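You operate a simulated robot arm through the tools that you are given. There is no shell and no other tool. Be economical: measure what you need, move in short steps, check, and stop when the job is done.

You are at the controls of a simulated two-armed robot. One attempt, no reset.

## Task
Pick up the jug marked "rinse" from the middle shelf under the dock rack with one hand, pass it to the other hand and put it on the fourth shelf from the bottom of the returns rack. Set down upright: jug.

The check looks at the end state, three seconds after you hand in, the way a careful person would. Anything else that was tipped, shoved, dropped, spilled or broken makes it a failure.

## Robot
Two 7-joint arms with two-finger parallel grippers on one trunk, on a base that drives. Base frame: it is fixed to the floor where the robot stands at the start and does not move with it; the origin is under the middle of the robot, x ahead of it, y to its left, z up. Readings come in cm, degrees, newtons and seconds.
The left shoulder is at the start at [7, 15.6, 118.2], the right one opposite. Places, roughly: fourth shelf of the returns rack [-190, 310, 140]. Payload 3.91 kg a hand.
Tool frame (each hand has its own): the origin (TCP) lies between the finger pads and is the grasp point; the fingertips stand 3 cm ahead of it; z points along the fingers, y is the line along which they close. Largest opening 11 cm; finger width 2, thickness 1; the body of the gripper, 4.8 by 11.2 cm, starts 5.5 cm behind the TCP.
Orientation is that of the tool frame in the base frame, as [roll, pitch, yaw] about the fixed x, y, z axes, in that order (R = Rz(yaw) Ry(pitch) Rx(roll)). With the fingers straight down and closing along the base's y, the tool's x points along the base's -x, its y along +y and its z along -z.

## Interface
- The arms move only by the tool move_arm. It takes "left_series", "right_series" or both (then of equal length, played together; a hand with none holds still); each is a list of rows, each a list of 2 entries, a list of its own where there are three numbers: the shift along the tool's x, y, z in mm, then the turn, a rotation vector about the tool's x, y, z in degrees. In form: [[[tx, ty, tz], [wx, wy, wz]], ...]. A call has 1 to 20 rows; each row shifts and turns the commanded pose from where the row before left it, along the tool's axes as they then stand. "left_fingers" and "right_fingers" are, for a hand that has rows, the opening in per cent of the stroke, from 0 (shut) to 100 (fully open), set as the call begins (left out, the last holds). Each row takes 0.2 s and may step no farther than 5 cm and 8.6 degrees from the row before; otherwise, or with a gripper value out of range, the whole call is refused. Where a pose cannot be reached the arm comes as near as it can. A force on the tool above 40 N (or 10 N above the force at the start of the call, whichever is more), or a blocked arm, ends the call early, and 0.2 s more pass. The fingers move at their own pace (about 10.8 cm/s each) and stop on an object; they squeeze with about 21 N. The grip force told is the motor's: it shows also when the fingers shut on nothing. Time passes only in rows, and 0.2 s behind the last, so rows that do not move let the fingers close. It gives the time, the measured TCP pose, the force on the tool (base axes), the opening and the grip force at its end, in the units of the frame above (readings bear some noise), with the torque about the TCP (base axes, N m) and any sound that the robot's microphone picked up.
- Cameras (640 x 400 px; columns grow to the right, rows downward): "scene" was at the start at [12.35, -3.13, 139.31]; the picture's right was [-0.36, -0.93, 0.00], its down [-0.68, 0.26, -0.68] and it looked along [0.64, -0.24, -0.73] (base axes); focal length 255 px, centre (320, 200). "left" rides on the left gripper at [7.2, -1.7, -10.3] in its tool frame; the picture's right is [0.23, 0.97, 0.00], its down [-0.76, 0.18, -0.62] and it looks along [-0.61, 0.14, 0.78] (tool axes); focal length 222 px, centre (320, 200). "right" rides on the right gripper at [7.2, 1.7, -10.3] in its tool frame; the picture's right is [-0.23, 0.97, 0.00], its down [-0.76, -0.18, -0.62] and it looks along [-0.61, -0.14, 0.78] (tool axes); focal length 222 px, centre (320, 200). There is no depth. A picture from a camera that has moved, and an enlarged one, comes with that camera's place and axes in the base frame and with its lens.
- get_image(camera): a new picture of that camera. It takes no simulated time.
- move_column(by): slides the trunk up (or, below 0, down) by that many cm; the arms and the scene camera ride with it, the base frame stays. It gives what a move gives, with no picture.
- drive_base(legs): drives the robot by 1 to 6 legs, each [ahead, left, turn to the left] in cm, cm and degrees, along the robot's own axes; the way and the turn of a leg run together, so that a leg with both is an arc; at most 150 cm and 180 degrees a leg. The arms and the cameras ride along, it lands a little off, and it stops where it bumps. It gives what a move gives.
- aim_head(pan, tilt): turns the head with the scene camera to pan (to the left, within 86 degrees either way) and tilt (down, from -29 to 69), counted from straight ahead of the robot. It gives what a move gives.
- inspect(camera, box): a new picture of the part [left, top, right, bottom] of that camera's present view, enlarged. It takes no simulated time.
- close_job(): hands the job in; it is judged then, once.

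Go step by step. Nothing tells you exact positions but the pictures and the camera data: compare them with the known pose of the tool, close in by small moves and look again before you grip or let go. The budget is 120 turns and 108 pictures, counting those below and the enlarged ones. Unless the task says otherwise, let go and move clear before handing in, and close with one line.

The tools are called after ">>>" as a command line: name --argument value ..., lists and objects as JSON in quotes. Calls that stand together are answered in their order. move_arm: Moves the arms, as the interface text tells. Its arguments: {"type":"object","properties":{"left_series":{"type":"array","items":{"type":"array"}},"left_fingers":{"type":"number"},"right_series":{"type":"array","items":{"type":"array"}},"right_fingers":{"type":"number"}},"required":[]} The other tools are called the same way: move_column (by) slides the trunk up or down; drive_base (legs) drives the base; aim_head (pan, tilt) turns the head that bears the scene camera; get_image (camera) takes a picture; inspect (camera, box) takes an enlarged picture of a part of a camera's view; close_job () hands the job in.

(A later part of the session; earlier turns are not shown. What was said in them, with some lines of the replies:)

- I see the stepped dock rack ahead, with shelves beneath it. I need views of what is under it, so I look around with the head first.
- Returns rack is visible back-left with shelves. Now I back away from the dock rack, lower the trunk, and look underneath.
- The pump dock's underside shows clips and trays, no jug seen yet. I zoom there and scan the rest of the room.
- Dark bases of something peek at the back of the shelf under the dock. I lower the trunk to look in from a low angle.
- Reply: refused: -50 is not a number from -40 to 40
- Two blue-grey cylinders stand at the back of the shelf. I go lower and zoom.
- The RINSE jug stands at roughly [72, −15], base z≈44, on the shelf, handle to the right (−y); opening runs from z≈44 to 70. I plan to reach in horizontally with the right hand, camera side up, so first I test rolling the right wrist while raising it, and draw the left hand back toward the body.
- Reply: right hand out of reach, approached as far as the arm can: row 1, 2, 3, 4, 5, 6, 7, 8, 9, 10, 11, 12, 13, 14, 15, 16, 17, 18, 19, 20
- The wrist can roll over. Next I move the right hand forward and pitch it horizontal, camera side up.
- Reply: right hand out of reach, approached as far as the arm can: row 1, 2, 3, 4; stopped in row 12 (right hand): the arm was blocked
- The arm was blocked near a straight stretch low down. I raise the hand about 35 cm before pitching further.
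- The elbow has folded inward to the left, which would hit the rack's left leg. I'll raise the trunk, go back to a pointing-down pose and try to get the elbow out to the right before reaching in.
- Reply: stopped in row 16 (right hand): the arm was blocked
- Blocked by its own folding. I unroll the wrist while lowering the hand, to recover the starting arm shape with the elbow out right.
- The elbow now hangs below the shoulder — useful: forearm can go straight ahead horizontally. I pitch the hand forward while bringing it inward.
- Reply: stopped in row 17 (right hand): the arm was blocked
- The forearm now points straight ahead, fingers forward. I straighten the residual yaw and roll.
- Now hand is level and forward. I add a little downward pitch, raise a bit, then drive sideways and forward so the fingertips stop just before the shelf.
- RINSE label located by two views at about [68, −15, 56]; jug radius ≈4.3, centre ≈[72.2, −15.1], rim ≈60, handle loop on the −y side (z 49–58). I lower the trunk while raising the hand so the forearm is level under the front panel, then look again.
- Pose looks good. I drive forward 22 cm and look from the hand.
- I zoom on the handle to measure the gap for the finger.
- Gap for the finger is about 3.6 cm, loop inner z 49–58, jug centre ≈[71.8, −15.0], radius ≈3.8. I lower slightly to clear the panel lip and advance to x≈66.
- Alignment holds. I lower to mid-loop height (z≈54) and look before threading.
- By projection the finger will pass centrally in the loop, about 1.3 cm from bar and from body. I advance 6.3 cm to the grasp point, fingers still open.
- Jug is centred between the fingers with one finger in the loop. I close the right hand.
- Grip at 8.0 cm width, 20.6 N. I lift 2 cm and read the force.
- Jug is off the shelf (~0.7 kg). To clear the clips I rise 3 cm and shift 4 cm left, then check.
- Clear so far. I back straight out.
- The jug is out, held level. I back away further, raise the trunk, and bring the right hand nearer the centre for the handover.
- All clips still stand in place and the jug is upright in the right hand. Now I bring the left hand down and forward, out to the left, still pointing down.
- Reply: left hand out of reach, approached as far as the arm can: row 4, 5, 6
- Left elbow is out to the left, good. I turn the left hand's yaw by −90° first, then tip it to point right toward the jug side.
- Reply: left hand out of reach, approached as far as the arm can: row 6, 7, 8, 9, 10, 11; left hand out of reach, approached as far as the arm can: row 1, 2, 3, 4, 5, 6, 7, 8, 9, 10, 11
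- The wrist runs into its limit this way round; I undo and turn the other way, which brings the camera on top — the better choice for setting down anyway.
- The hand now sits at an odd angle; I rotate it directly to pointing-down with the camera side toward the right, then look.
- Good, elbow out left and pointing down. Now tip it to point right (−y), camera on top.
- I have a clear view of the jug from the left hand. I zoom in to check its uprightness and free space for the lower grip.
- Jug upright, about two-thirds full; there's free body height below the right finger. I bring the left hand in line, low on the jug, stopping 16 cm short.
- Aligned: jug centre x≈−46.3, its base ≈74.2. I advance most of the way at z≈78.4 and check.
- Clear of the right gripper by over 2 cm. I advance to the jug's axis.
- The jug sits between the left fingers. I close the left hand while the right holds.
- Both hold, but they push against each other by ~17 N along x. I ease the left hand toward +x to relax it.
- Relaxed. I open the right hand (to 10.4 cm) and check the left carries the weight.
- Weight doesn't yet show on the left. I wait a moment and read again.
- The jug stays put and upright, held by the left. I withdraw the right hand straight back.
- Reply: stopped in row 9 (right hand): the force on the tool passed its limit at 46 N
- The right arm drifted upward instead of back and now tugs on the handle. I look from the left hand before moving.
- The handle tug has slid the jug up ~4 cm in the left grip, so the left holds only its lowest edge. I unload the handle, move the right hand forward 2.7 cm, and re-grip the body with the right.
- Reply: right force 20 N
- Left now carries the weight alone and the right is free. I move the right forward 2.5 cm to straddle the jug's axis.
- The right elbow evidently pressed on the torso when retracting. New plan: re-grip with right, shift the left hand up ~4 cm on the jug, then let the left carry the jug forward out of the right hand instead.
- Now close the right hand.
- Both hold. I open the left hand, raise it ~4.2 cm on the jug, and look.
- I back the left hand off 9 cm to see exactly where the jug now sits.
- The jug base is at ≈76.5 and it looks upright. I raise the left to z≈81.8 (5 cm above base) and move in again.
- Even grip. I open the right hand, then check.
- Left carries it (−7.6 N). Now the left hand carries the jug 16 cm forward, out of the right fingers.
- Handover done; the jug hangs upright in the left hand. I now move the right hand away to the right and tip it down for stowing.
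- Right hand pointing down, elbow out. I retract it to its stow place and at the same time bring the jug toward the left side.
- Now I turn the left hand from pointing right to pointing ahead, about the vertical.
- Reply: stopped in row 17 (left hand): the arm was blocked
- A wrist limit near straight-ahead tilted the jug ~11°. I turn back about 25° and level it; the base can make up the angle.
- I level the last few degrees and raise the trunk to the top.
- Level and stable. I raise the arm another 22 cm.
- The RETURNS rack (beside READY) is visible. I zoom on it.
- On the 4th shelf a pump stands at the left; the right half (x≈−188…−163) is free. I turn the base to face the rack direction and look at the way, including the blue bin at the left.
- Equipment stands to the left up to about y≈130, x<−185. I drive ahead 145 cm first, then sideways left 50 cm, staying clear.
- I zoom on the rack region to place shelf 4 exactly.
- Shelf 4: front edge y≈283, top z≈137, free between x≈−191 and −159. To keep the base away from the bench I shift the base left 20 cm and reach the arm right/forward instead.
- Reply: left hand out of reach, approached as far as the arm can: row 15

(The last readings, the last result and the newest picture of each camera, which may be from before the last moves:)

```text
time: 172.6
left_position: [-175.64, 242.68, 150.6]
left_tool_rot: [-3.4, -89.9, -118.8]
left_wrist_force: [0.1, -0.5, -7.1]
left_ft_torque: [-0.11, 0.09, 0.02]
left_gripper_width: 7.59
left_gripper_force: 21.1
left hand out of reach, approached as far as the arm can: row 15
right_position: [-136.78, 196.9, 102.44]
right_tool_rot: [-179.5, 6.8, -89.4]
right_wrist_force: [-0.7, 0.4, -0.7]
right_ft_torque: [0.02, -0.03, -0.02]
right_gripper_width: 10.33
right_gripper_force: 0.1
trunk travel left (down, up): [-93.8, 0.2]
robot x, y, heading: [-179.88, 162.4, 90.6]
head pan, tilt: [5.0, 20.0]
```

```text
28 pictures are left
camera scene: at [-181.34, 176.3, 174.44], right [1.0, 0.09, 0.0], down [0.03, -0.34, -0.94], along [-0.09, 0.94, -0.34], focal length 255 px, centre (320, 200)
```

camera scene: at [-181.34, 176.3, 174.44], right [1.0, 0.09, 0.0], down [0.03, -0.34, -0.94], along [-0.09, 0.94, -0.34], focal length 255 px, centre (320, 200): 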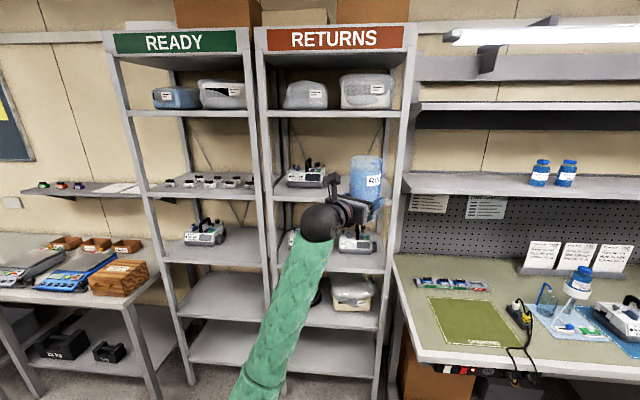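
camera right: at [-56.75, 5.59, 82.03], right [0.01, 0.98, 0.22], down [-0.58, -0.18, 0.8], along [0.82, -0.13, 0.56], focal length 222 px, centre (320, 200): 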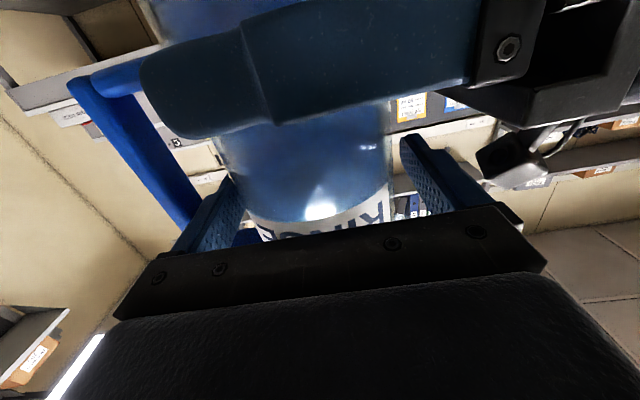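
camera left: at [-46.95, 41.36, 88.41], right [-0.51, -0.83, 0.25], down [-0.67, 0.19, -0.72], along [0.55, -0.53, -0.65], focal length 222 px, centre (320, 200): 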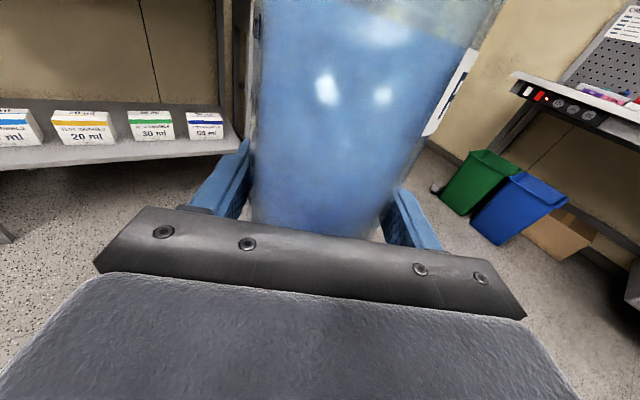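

Pump at left on shelf 4 is clearly seen and the jug is lined up with the free right half. I drive 34 cm ahead and look from the hand.

>>> drive_base --legs '[[34, 0, 0]]'

>>> get_image --camera "left"

>>> aim_head --pan 0 --tilt 25

>>> get_image --camera "scene"

```text
time: 174.8
left_position: [-176.13, 276.67, 150.71]
left_tool_rot: [-18.1, -89.7, -104.0]
left_wrist_force: [-0.2, -1.4, -6.4]
left_ft_torque: [-0.1, 0.05, -0.01]
left_gripper_width: 7.6
left_gripper_force: 20.7
right_position: [-137.07, 231.08, 102.38]
right_tool_rot: [-179.5, 6.8, -89.2]
right_wrist_force: [0.0, 0.1, 0.9]
right_ft_torque: [0.01, 0.01, -0.02]
right_gripper_width: 10.35
right_gripper_force: 0.0
trunk travel left (down, up): [-93.8, 0.2]
robot x, y, heading: [-180.72, 196.03, 90.7]
head pan, tilt: [5.0, 20.0]
```

```text
27 pictures are left
camera left: at [-183.01, 268.82, 157.83], right [0.82, -0.52, 0.23], down [-0.18, -0.62, -0.76], along [0.54, 0.59, -0.6], focal length 222 px, centre (320, 200)
```

left: 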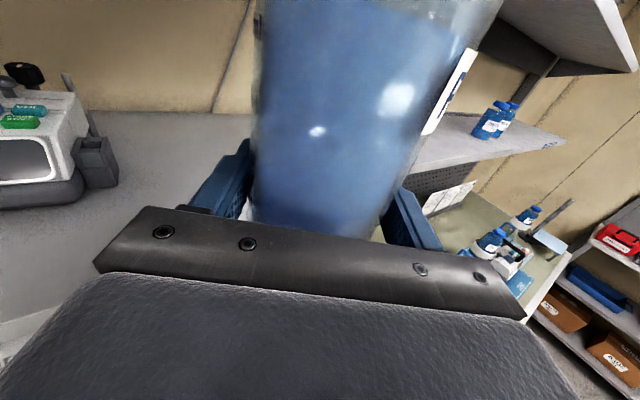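

```text
time: 175.5
left_position: [-176.17, 276.95, 150.45]
left_tool_rot: [-13.0, -89.9, -109.0]
left_wrist_force: [-0.3, 0.0, -7.2]
left_ft_torque: [-0.1, 0.06, -0.01]
left_gripper_width: 7.6
left_gripper_force: 20.9
right_position: [-137.11, 231.09, 102.4]
right_tool_rot: [-179.6, 6.8, -89.4]
right_wrist_force: [0.5, 0.2, 0.4]
right_ft_torque: [0.01, 0.03, -0.02]
right_gripper_width: 10.32
right_gripper_force: 0.0
trunk travel left (down, up): [-93.8, 0.2]
robot x, y, heading: [-180.33, 196.35, 90.8]
head pan, tilt: [0.0, 25.0]
```

```text
26 pictures are left
camera scene: at [-180.73, 210.46, 173.62], right [1.0, 0.01, 0.0], down [0.0, -0.42, -0.91], along [-0.01, 0.91, -0.42], focal length 255 px, centre (320, 200)
```

scene: 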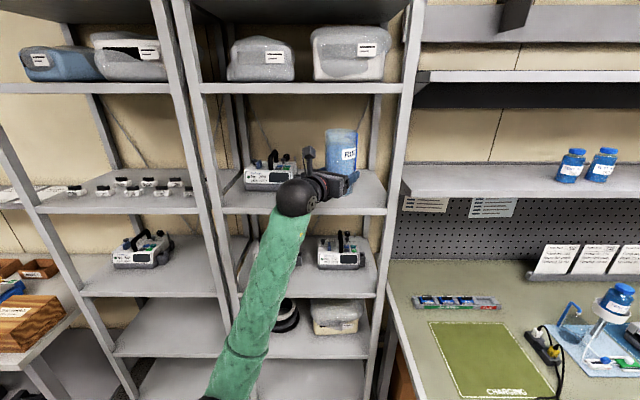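

Shelf front confirmed at y≈283.5, z≈137; pump's right side at x≈−188, so the spot is free. I drive 16 cm further in.

>>> drive_base --legs '[[16.5, 0, 0]]'

>>> get_image --camera "scene"

>>> get_image --camera "left"

```text
time: 176.9
left_position: [-176.28, 293.15, 150.8]
left_tool_rot: [-21.8, -89.8, -100.3]
left_wrist_force: [-0.3, -0.5, -6.0]
left_ft_torque: [-0.13, 0.06, 0.02]
left_gripper_width: 7.58
left_gripper_force: 20.6
right_position: [-137.2, 247.73, 102.46]
right_tool_rot: [-179.7, 7.0, -89.2]
right_wrist_force: [0.7, 0.1, 0.0]
right_ft_torque: [-0.01, -0.02, -0.01]
right_gripper_width: 10.31
right_gripper_force: 0.1
trunk travel left (down, up): [-93.8, 0.2]
robot x, y, heading: [-180.4, 212.79, 90.5]
head pan, tilt: [0.0, 25.0]
```

```text
25 pictures are left
camera scene: at [-180.91, 226.77, 173.66], right [1.0, 0.01, 0.0], down [0.0, -0.42, -0.91], along [-0.01, 0.91, -0.42], focal length 255 px, centre (320, 200)
```

scene: 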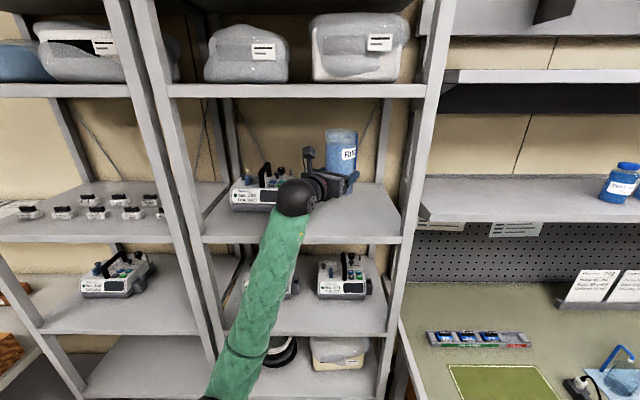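

```text
24 pictures are left
camera left: at [-183.26, 285.29, 157.92], right [0.83, -0.52, 0.23], down [-0.18, -0.62, -0.76], along [0.54, 0.59, -0.6], focal length 222 px, centre (320, 200)
```

left: 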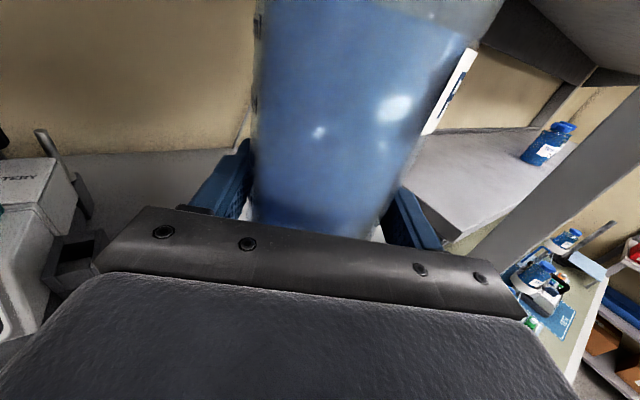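

I zoom to judge the jug's uprightness and the wrist's clearance over the pump and shelf.

>>> inspect --camera "scene" --box '[200, 100, 420, 250]'

```text
2.67 times, centred on (310, 175) of scene
camera zoom: at [-180.91, 226.77, 173.66], right [1.0, 0.01, 0.0], down [0.0, -0.42, -0.91], along [-0.01, 0.91, -0.42], focal length 679 px, centre (347, 267)
```

zoom: 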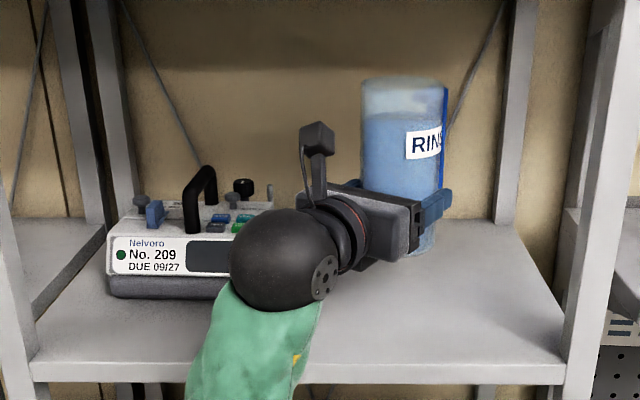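

Everything is clear: pump right side at x≈−188, gripper edge ≥4 cm off. I lower with the trunk 6 cm.

>>> move_column --by -6

>>> inspect --camera "scene" --box '[200, 100, 420, 250]'

```text
time: 177.9
left_position: [-176.27, 293.42, 144.77]
left_tool_rot: [-19.9, -89.8, -102.2]
left_wrist_force: [-0.4, 0.3, -6.8]
left_ft_torque: [-0.1, 0.1, -0.02]
left_gripper_width: 7.61
left_gripper_force: 21.1
right_position: [-137.24, 247.72, 96.51]
right_tool_rot: [-179.6, 6.9, -89.2]
right_wrist_force: [-0.9, 0.2, 0.3]
right_ft_torque: [0.02, 0.0, 0.0]
right_gripper_width: 10.34
right_gripper_force: 0.1
trunk travel left (down, up): [-87.8, 6.2]
robot x, y, heading: [-180.88, 212.75, 90.7]
head pan, tilt: [0.0, 25.0]
```

```text
2.67 times, centred on (310, 175) of scene
camera zoom: at [-180.93, 226.85, 167.66], right [1.0, 0.01, 0.0], down [0.0, -0.42, -0.91], along [-0.01, 0.91, -0.42], focal length 679 px, centre (347, 267)
```

zoom: 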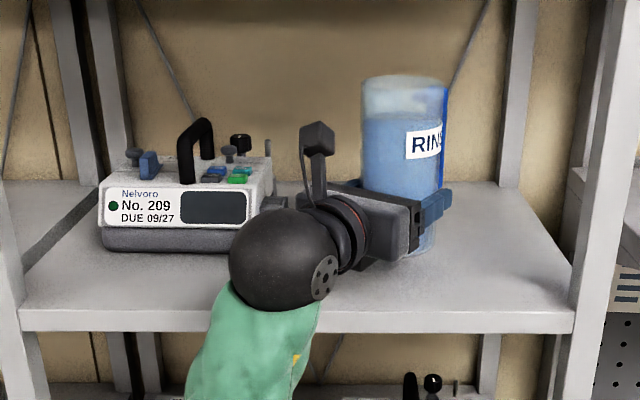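

Wrist clears the shelf edge. I lower 2 cm more and read the force.

>>> move_column --by -1.8

>>> get_image --camera "left"

```text
time: 178.6
left_position: [-176.33, 293.34, 142.77]
left_tool_rot: [-16.7, -89.8, -105.5]
left_wrist_force: [0.3, 0.0, -6.3]
left_ft_torque: [-0.13, 0.07, 0.01]
left_gripper_width: 7.59
left_gripper_force: 20.6
right_position: [-137.17, 247.83, 94.69]
right_tool_rot: [-179.6, 6.8, -89.2]
right_wrist_force: [0.1, 0.6, 0.1]
right_ft_torque: [0.01, 0.02, 0.0]
right_gripper_width: 10.33
right_gripper_force: 0.0
trunk travel left (down, up): [-86.0, 8.0]
robot x, y, heading: [-180.47, 213.08, 90.6]
head pan, tilt: [0.0, 25.0]
```

```text
21 pictures are left
camera left: at [-183.28, 285.46, 150.03], right [0.83, -0.52, 0.23], down [-0.18, -0.62, -0.76], along [0.54, 0.59, -0.6], focal length 222 px, centre (320, 200)
```

left: 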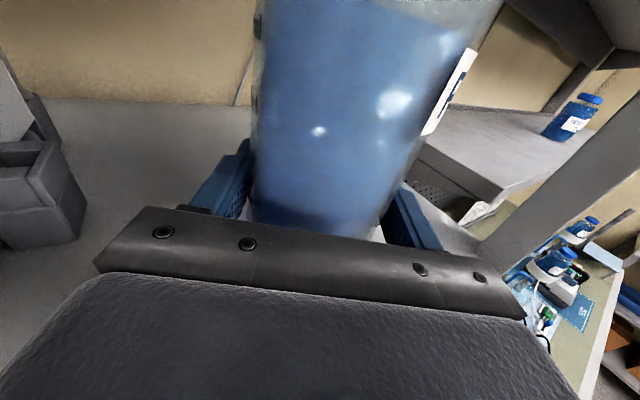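

Not touching yet. I continue down in 4 mm steps.

>>> move_column --by -0.4

>>> move_column --by -0.4

```text
time: 179.1
left_position: [-176.38, 293.39, 142.38]
left_tool_rot: [-16.5, -89.8, -105.5]
left_wrist_force: [-0.7, -0.9, -7.4]
left_ft_torque: [-0.12, 0.1, -0.01]
left_gripper_width: 7.6
left_gripper_force: 20.9
right_position: [-137.16, 247.85, 94.34]
right_tool_rot: [-179.6, 6.8, -89.3]
right_wrist_force: [0.5, 0.2, 0.6]
right_ft_torque: [-0.02, -0.04, 0.01]
right_gripper_width: 10.35
right_gripper_force: 0.0
trunk travel left (down, up): [-85.6, 8.4]
robot x, y, heading: [-180.57, 212.9, 90.8]
head pan, tilt: [0.0, 25.0]
```

```text
time: 179.6
left_position: [-176.22, 293.44, 141.97]
left_tool_rot: [-16.7, -89.8, -105.2]
left_wrist_force: [-0.8, 0.4, -7.7]
left_ft_torque: [-0.13, 0.06, 0.02]
left_gripper_width: 7.63
left_gripper_force: 21.4
right_position: [-137.33, 247.82, 93.79]
right_tool_rot: [-179.6, 6.9, -89.2]
right_wrist_force: [0.7, 1.0, 0.7]
right_ft_torque: [-0.01, -0.02, -0.01]
right_gripper_width: 10.33
right_gripper_force: 0.0
trunk travel left (down, up): [-85.2, 8.8]
robot x, y, heading: [-180.54, 213.19, 90.6]
head pan, tilt: [0.0, 25.0]
```

>>> move_column --by -0.4

>>> move_column --by -0.4

>>> inspect --camera "scene" --box '[300, 110, 400, 210]'

```text
time: 180.2
left_position: [-176.38, 293.39, 141.56]
left_tool_rot: [-16.8, -89.8, -105.2]
left_wrist_force: [0.0, 0.6, -6.9]
left_ft_torque: [-0.12, 0.09, -0.03]
left_gripper_width: 7.59
left_gripper_force: 21.0
right_position: [-137.28, 247.73, 93.48]
right_tool_rot: [-179.6, 6.8, -89.2]
right_wrist_force: [0.6, -0.1, 0.3]
right_ft_torque: [0.02, 0.0, 0.01]
right_gripper_width: 10.34
right_gripper_force: 0.1
trunk travel left (down, up): [-84.8, 9.2]
robot x, y, heading: [-180.63, 212.92, 90.6]
head pan, tilt: [0.0, 25.0]
```

```text
time: 180.7
left_position: [-176.45, 293.32, 141.33]
left_tool_rot: [-11.8, -89.6, -110.2]
left_wrist_force: [0.6, 7.7, 13.4]
left_ft_torque: [-0.34, 0.09, 0.02]
left_gripper_width: 7.55
left_gripper_force: 21.2
right_position: [-137.23, 247.72, 93.11]
right_tool_rot: [-179.5, 7.0, -89.2]
right_wrist_force: [0.1, 0.6, 0.3]
right_ft_torque: [0.02, 0.02, -0.02]
right_gripper_width: 10.35
right_gripper_force: 0.0
trunk travel left (down, up): [-84.4, 9.6]
robot x, y, heading: [-180.76, 213.1, 90.7]
head pan, tilt: [0.0, 25.0]
```

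```text
4.00 times, centred on (350, 160) of scene
camera zoom: at [-180.94, 226.92, 164.28], right [1.0, 0.01, 0.0], down [0.0, -0.42, -0.91], along [-0.01, 0.91, -0.42], focal length 1018 px, centre (200, 360)
```

zoom: 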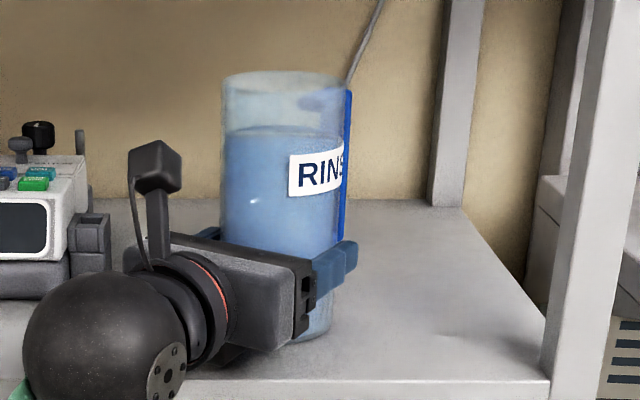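

Contact: the shelf now carries the jug. I ease off 1.5 mm and open the left fingers.

>>> move_arm --left_series '[[[1.5, 0, 0], [0, 0, 0]], [[0, 0, 0], [0, 0, 0]]]'

>>> move_arm --left_series '[[[0, 0, 0], [0, 0, 0]], [[0, 0, 0], [0, 0, 0]], [[0, 0, 0], [0, 0, 0]], [[0, 0, 0], [0, 0, 0]]]' --left_fingers 100

>>> get_image --camera "left"

>>> inspect --camera "scene" --box '[300, 110, 400, 210]'

```text
time: 181.3
left_position: [-176.39, 293.34, 141.35]
left_tool_rot: [-14.9, -89.8, -107.1]
left_wrist_force: [-2.6, 2.7, 7.3]
left_ft_torque: [0.31, -0.24, 0.16]
left_gripper_width: 7.6
left_gripper_force: 21.1
right_position: [-137.34, 247.67, 93.12]
right_tool_rot: [-179.6, 6.9, -89.2]
right_wrist_force: [-0.7, 0.0, 0.9]
right_ft_torque: [0.0, 0.01, -0.02]
right_gripper_width: 10.33
right_gripper_force: 0.0
trunk travel left (down, up): [-84.4, 9.6]
robot x, y, heading: [-180.98, 213.12, 90.6]
head pan, tilt: [0.0, 25.0]
```

```text
time: 182.3
left_position: [-176.32, 293.26, 141.36]
left_tool_rot: [-17.0, -89.8, -105.0]
left_wrist_force: [0.7, 0.9, 0.6]
left_ft_torque: [0.03, -0.03, -0.02]
left_gripper_width: 11.01
left_gripper_force: 0.1
right_position: [-137.34, 247.68, 93.05]
right_tool_rot: [-179.5, 6.8, -89.2]
right_wrist_force: [-0.8, -0.3, -1.1]
right_ft_torque: [-0.03, 0.0, -0.03]
right_gripper_width: 10.35
right_gripper_force: 0.1
trunk travel left (down, up): [-84.4, 9.6]
robot x, y, heading: [-180.56, 212.69, 90.6]
head pan, tilt: [0.0, 25.0]
```

```text
19 pictures are left
camera left: at [-183.25, 285.44, 148.58], right [0.83, -0.52, 0.23], down [-0.18, -0.62, -0.76], along [0.54, 0.59, -0.6], focal length 222 px, centre (320, 200)
```

left: 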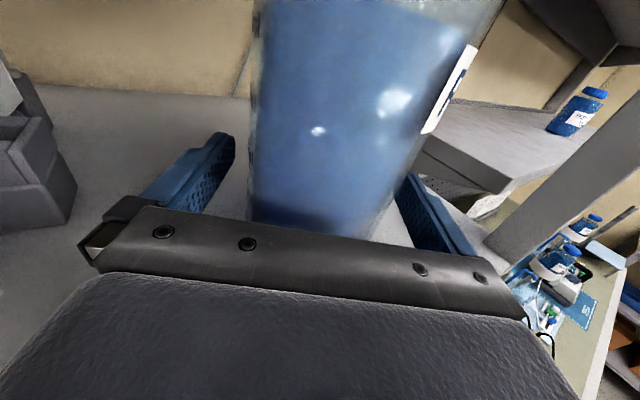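

```text
4.00 times, centred on (350, 160) of scene
camera zoom: at [-180.93, 226.93, 164.24], right [1.0, 0.01, 0.0], down [0.0, -0.42, -0.91], along [-0.01, 0.91, -0.42], focal length 1018 px, centre (200, 360)
```

zoom: 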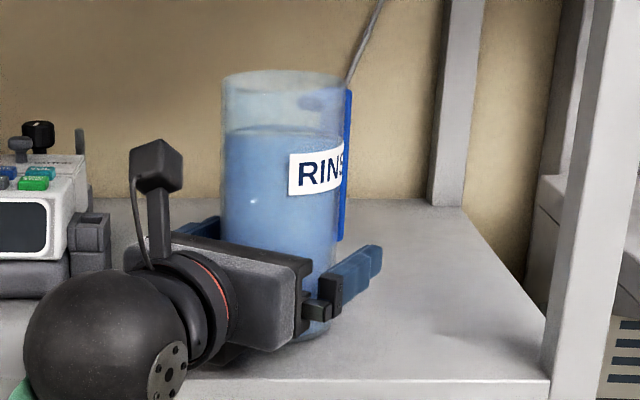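

The jug stands on the shelf, fingers open and clear. I retreat along the finger direction with the base (diagonally back-left).

>>> drive_base --legs '[[-10.1, 6.5, 0]]'

>>> get_image --camera "scene"

```text
time: 183.5
left_position: [-182.68, 283.08, 141.5]
left_tool_rot: [-19.4, -89.8, -102.6]
left_wrist_force: [-0.1, 0.4, -0.2]
left_ft_torque: [0.02, 0.01, 0.01]
left_gripper_width: 11.01
left_gripper_force: 0.1
right_position: [-143.55, 237.54, 92.98]
right_tool_rot: [-179.5, 6.9, -89.1]
right_wrist_force: [0.0, 0.0, -0.3]
right_ft_torque: [0.01, 0.01, 0.0]
right_gripper_width: 10.34
right_gripper_force: 0.0
trunk travel left (down, up): [-84.4, 9.6]
robot x, y, heading: [-187.13, 202.78, 90.8]
head pan, tilt: [0.0, 25.0]
```

```text
17 pictures are left
camera scene: at [-187.26, 216.67, 164.23], right [1.0, 0.01, 0.0], down [0.0, -0.42, -0.91], along [-0.01, 0.91, -0.42], focal length 255 px, centre (320, 200)
```

scene: 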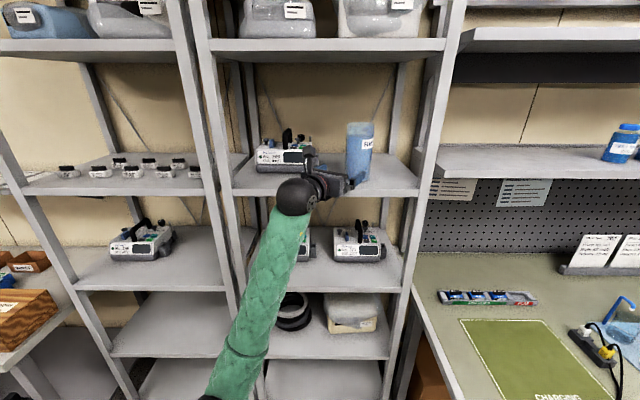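

Clear of the jug. I drive straight back another 40 cm and check the result.

>>> drive_base --legs '[[-8, 4, 0], [-32, 0, 0]]'

>>> get_image --camera "scene"

>>> inspect --camera "scene" --box '[270, 100, 430, 220]'

```text
time: 186.3
left_position: [-185.99, 243.23, 141.36]
left_tool_rot: [-17.3, -89.8, -104.9]
left_wrist_force: [0.7, -0.5, -0.1]
left_ft_torque: [-0.01, 0.01, 0.03]
left_gripper_width: 11.01
left_gripper_force: 0.1
right_position: [-147.08, 197.63, 93.2]
right_tool_rot: [-179.6, 6.9, -89.3]
right_wrist_force: [1.2, -0.5, 0.1]
right_ft_torque: [0.0, -0.01, -0.03]
right_gripper_width: 10.32
right_gripper_force: 0.1
trunk travel left (down, up): [-84.4, 9.6]
robot x, y, heading: [-190.45, 162.75, 90.4]
head pan, tilt: [0.0, 25.0]
```

```text
16 pictures are left
camera scene: at [-190.83, 176.83, 164.24], right [1.0, 0.01, 0.0], down [0.0, -0.42, -0.91], along [-0.01, 0.91, -0.42], focal length 255 px, centre (320, 200)
```

scene: 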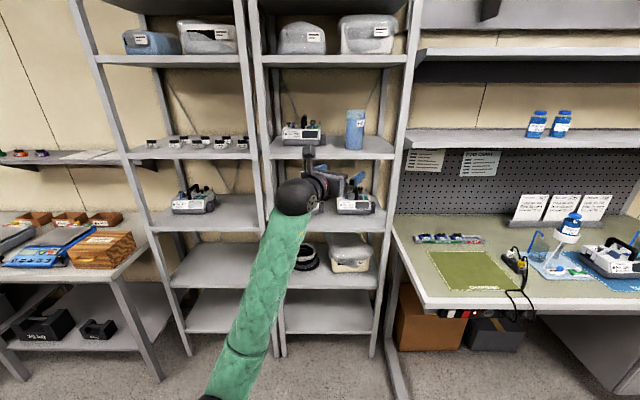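

```text
3.33 times, centred on (350, 160) of scene
camera zoom: at [-190.83, 176.83, 164.24], right [1.0, 0.01, 0.0], down [0.0, -0.42, -0.91], along [-0.01, 0.91, -0.42], focal length 849 px, centre (220, 333)
```

zoom: 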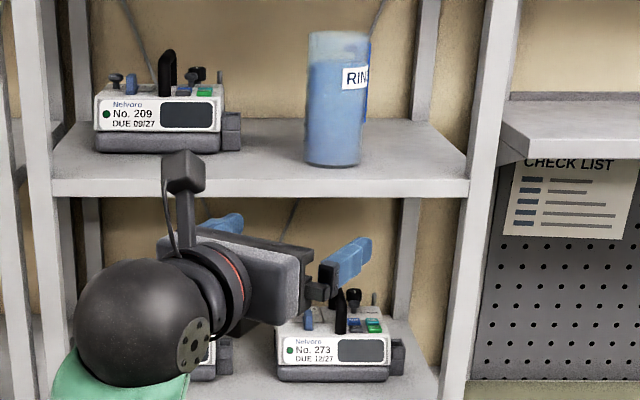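

The RINSE jug stands upright on the fourth shelf, beside the untouched pump, and both hands are clear. I hand the job in.

>>> close_job

```text
The job is handed in.
```

The "rinse" jug was picked up with the right hand, passed to the left, and set upright on the fourth shelf of the returns rack; nothing else looked disturbed in the pictures.
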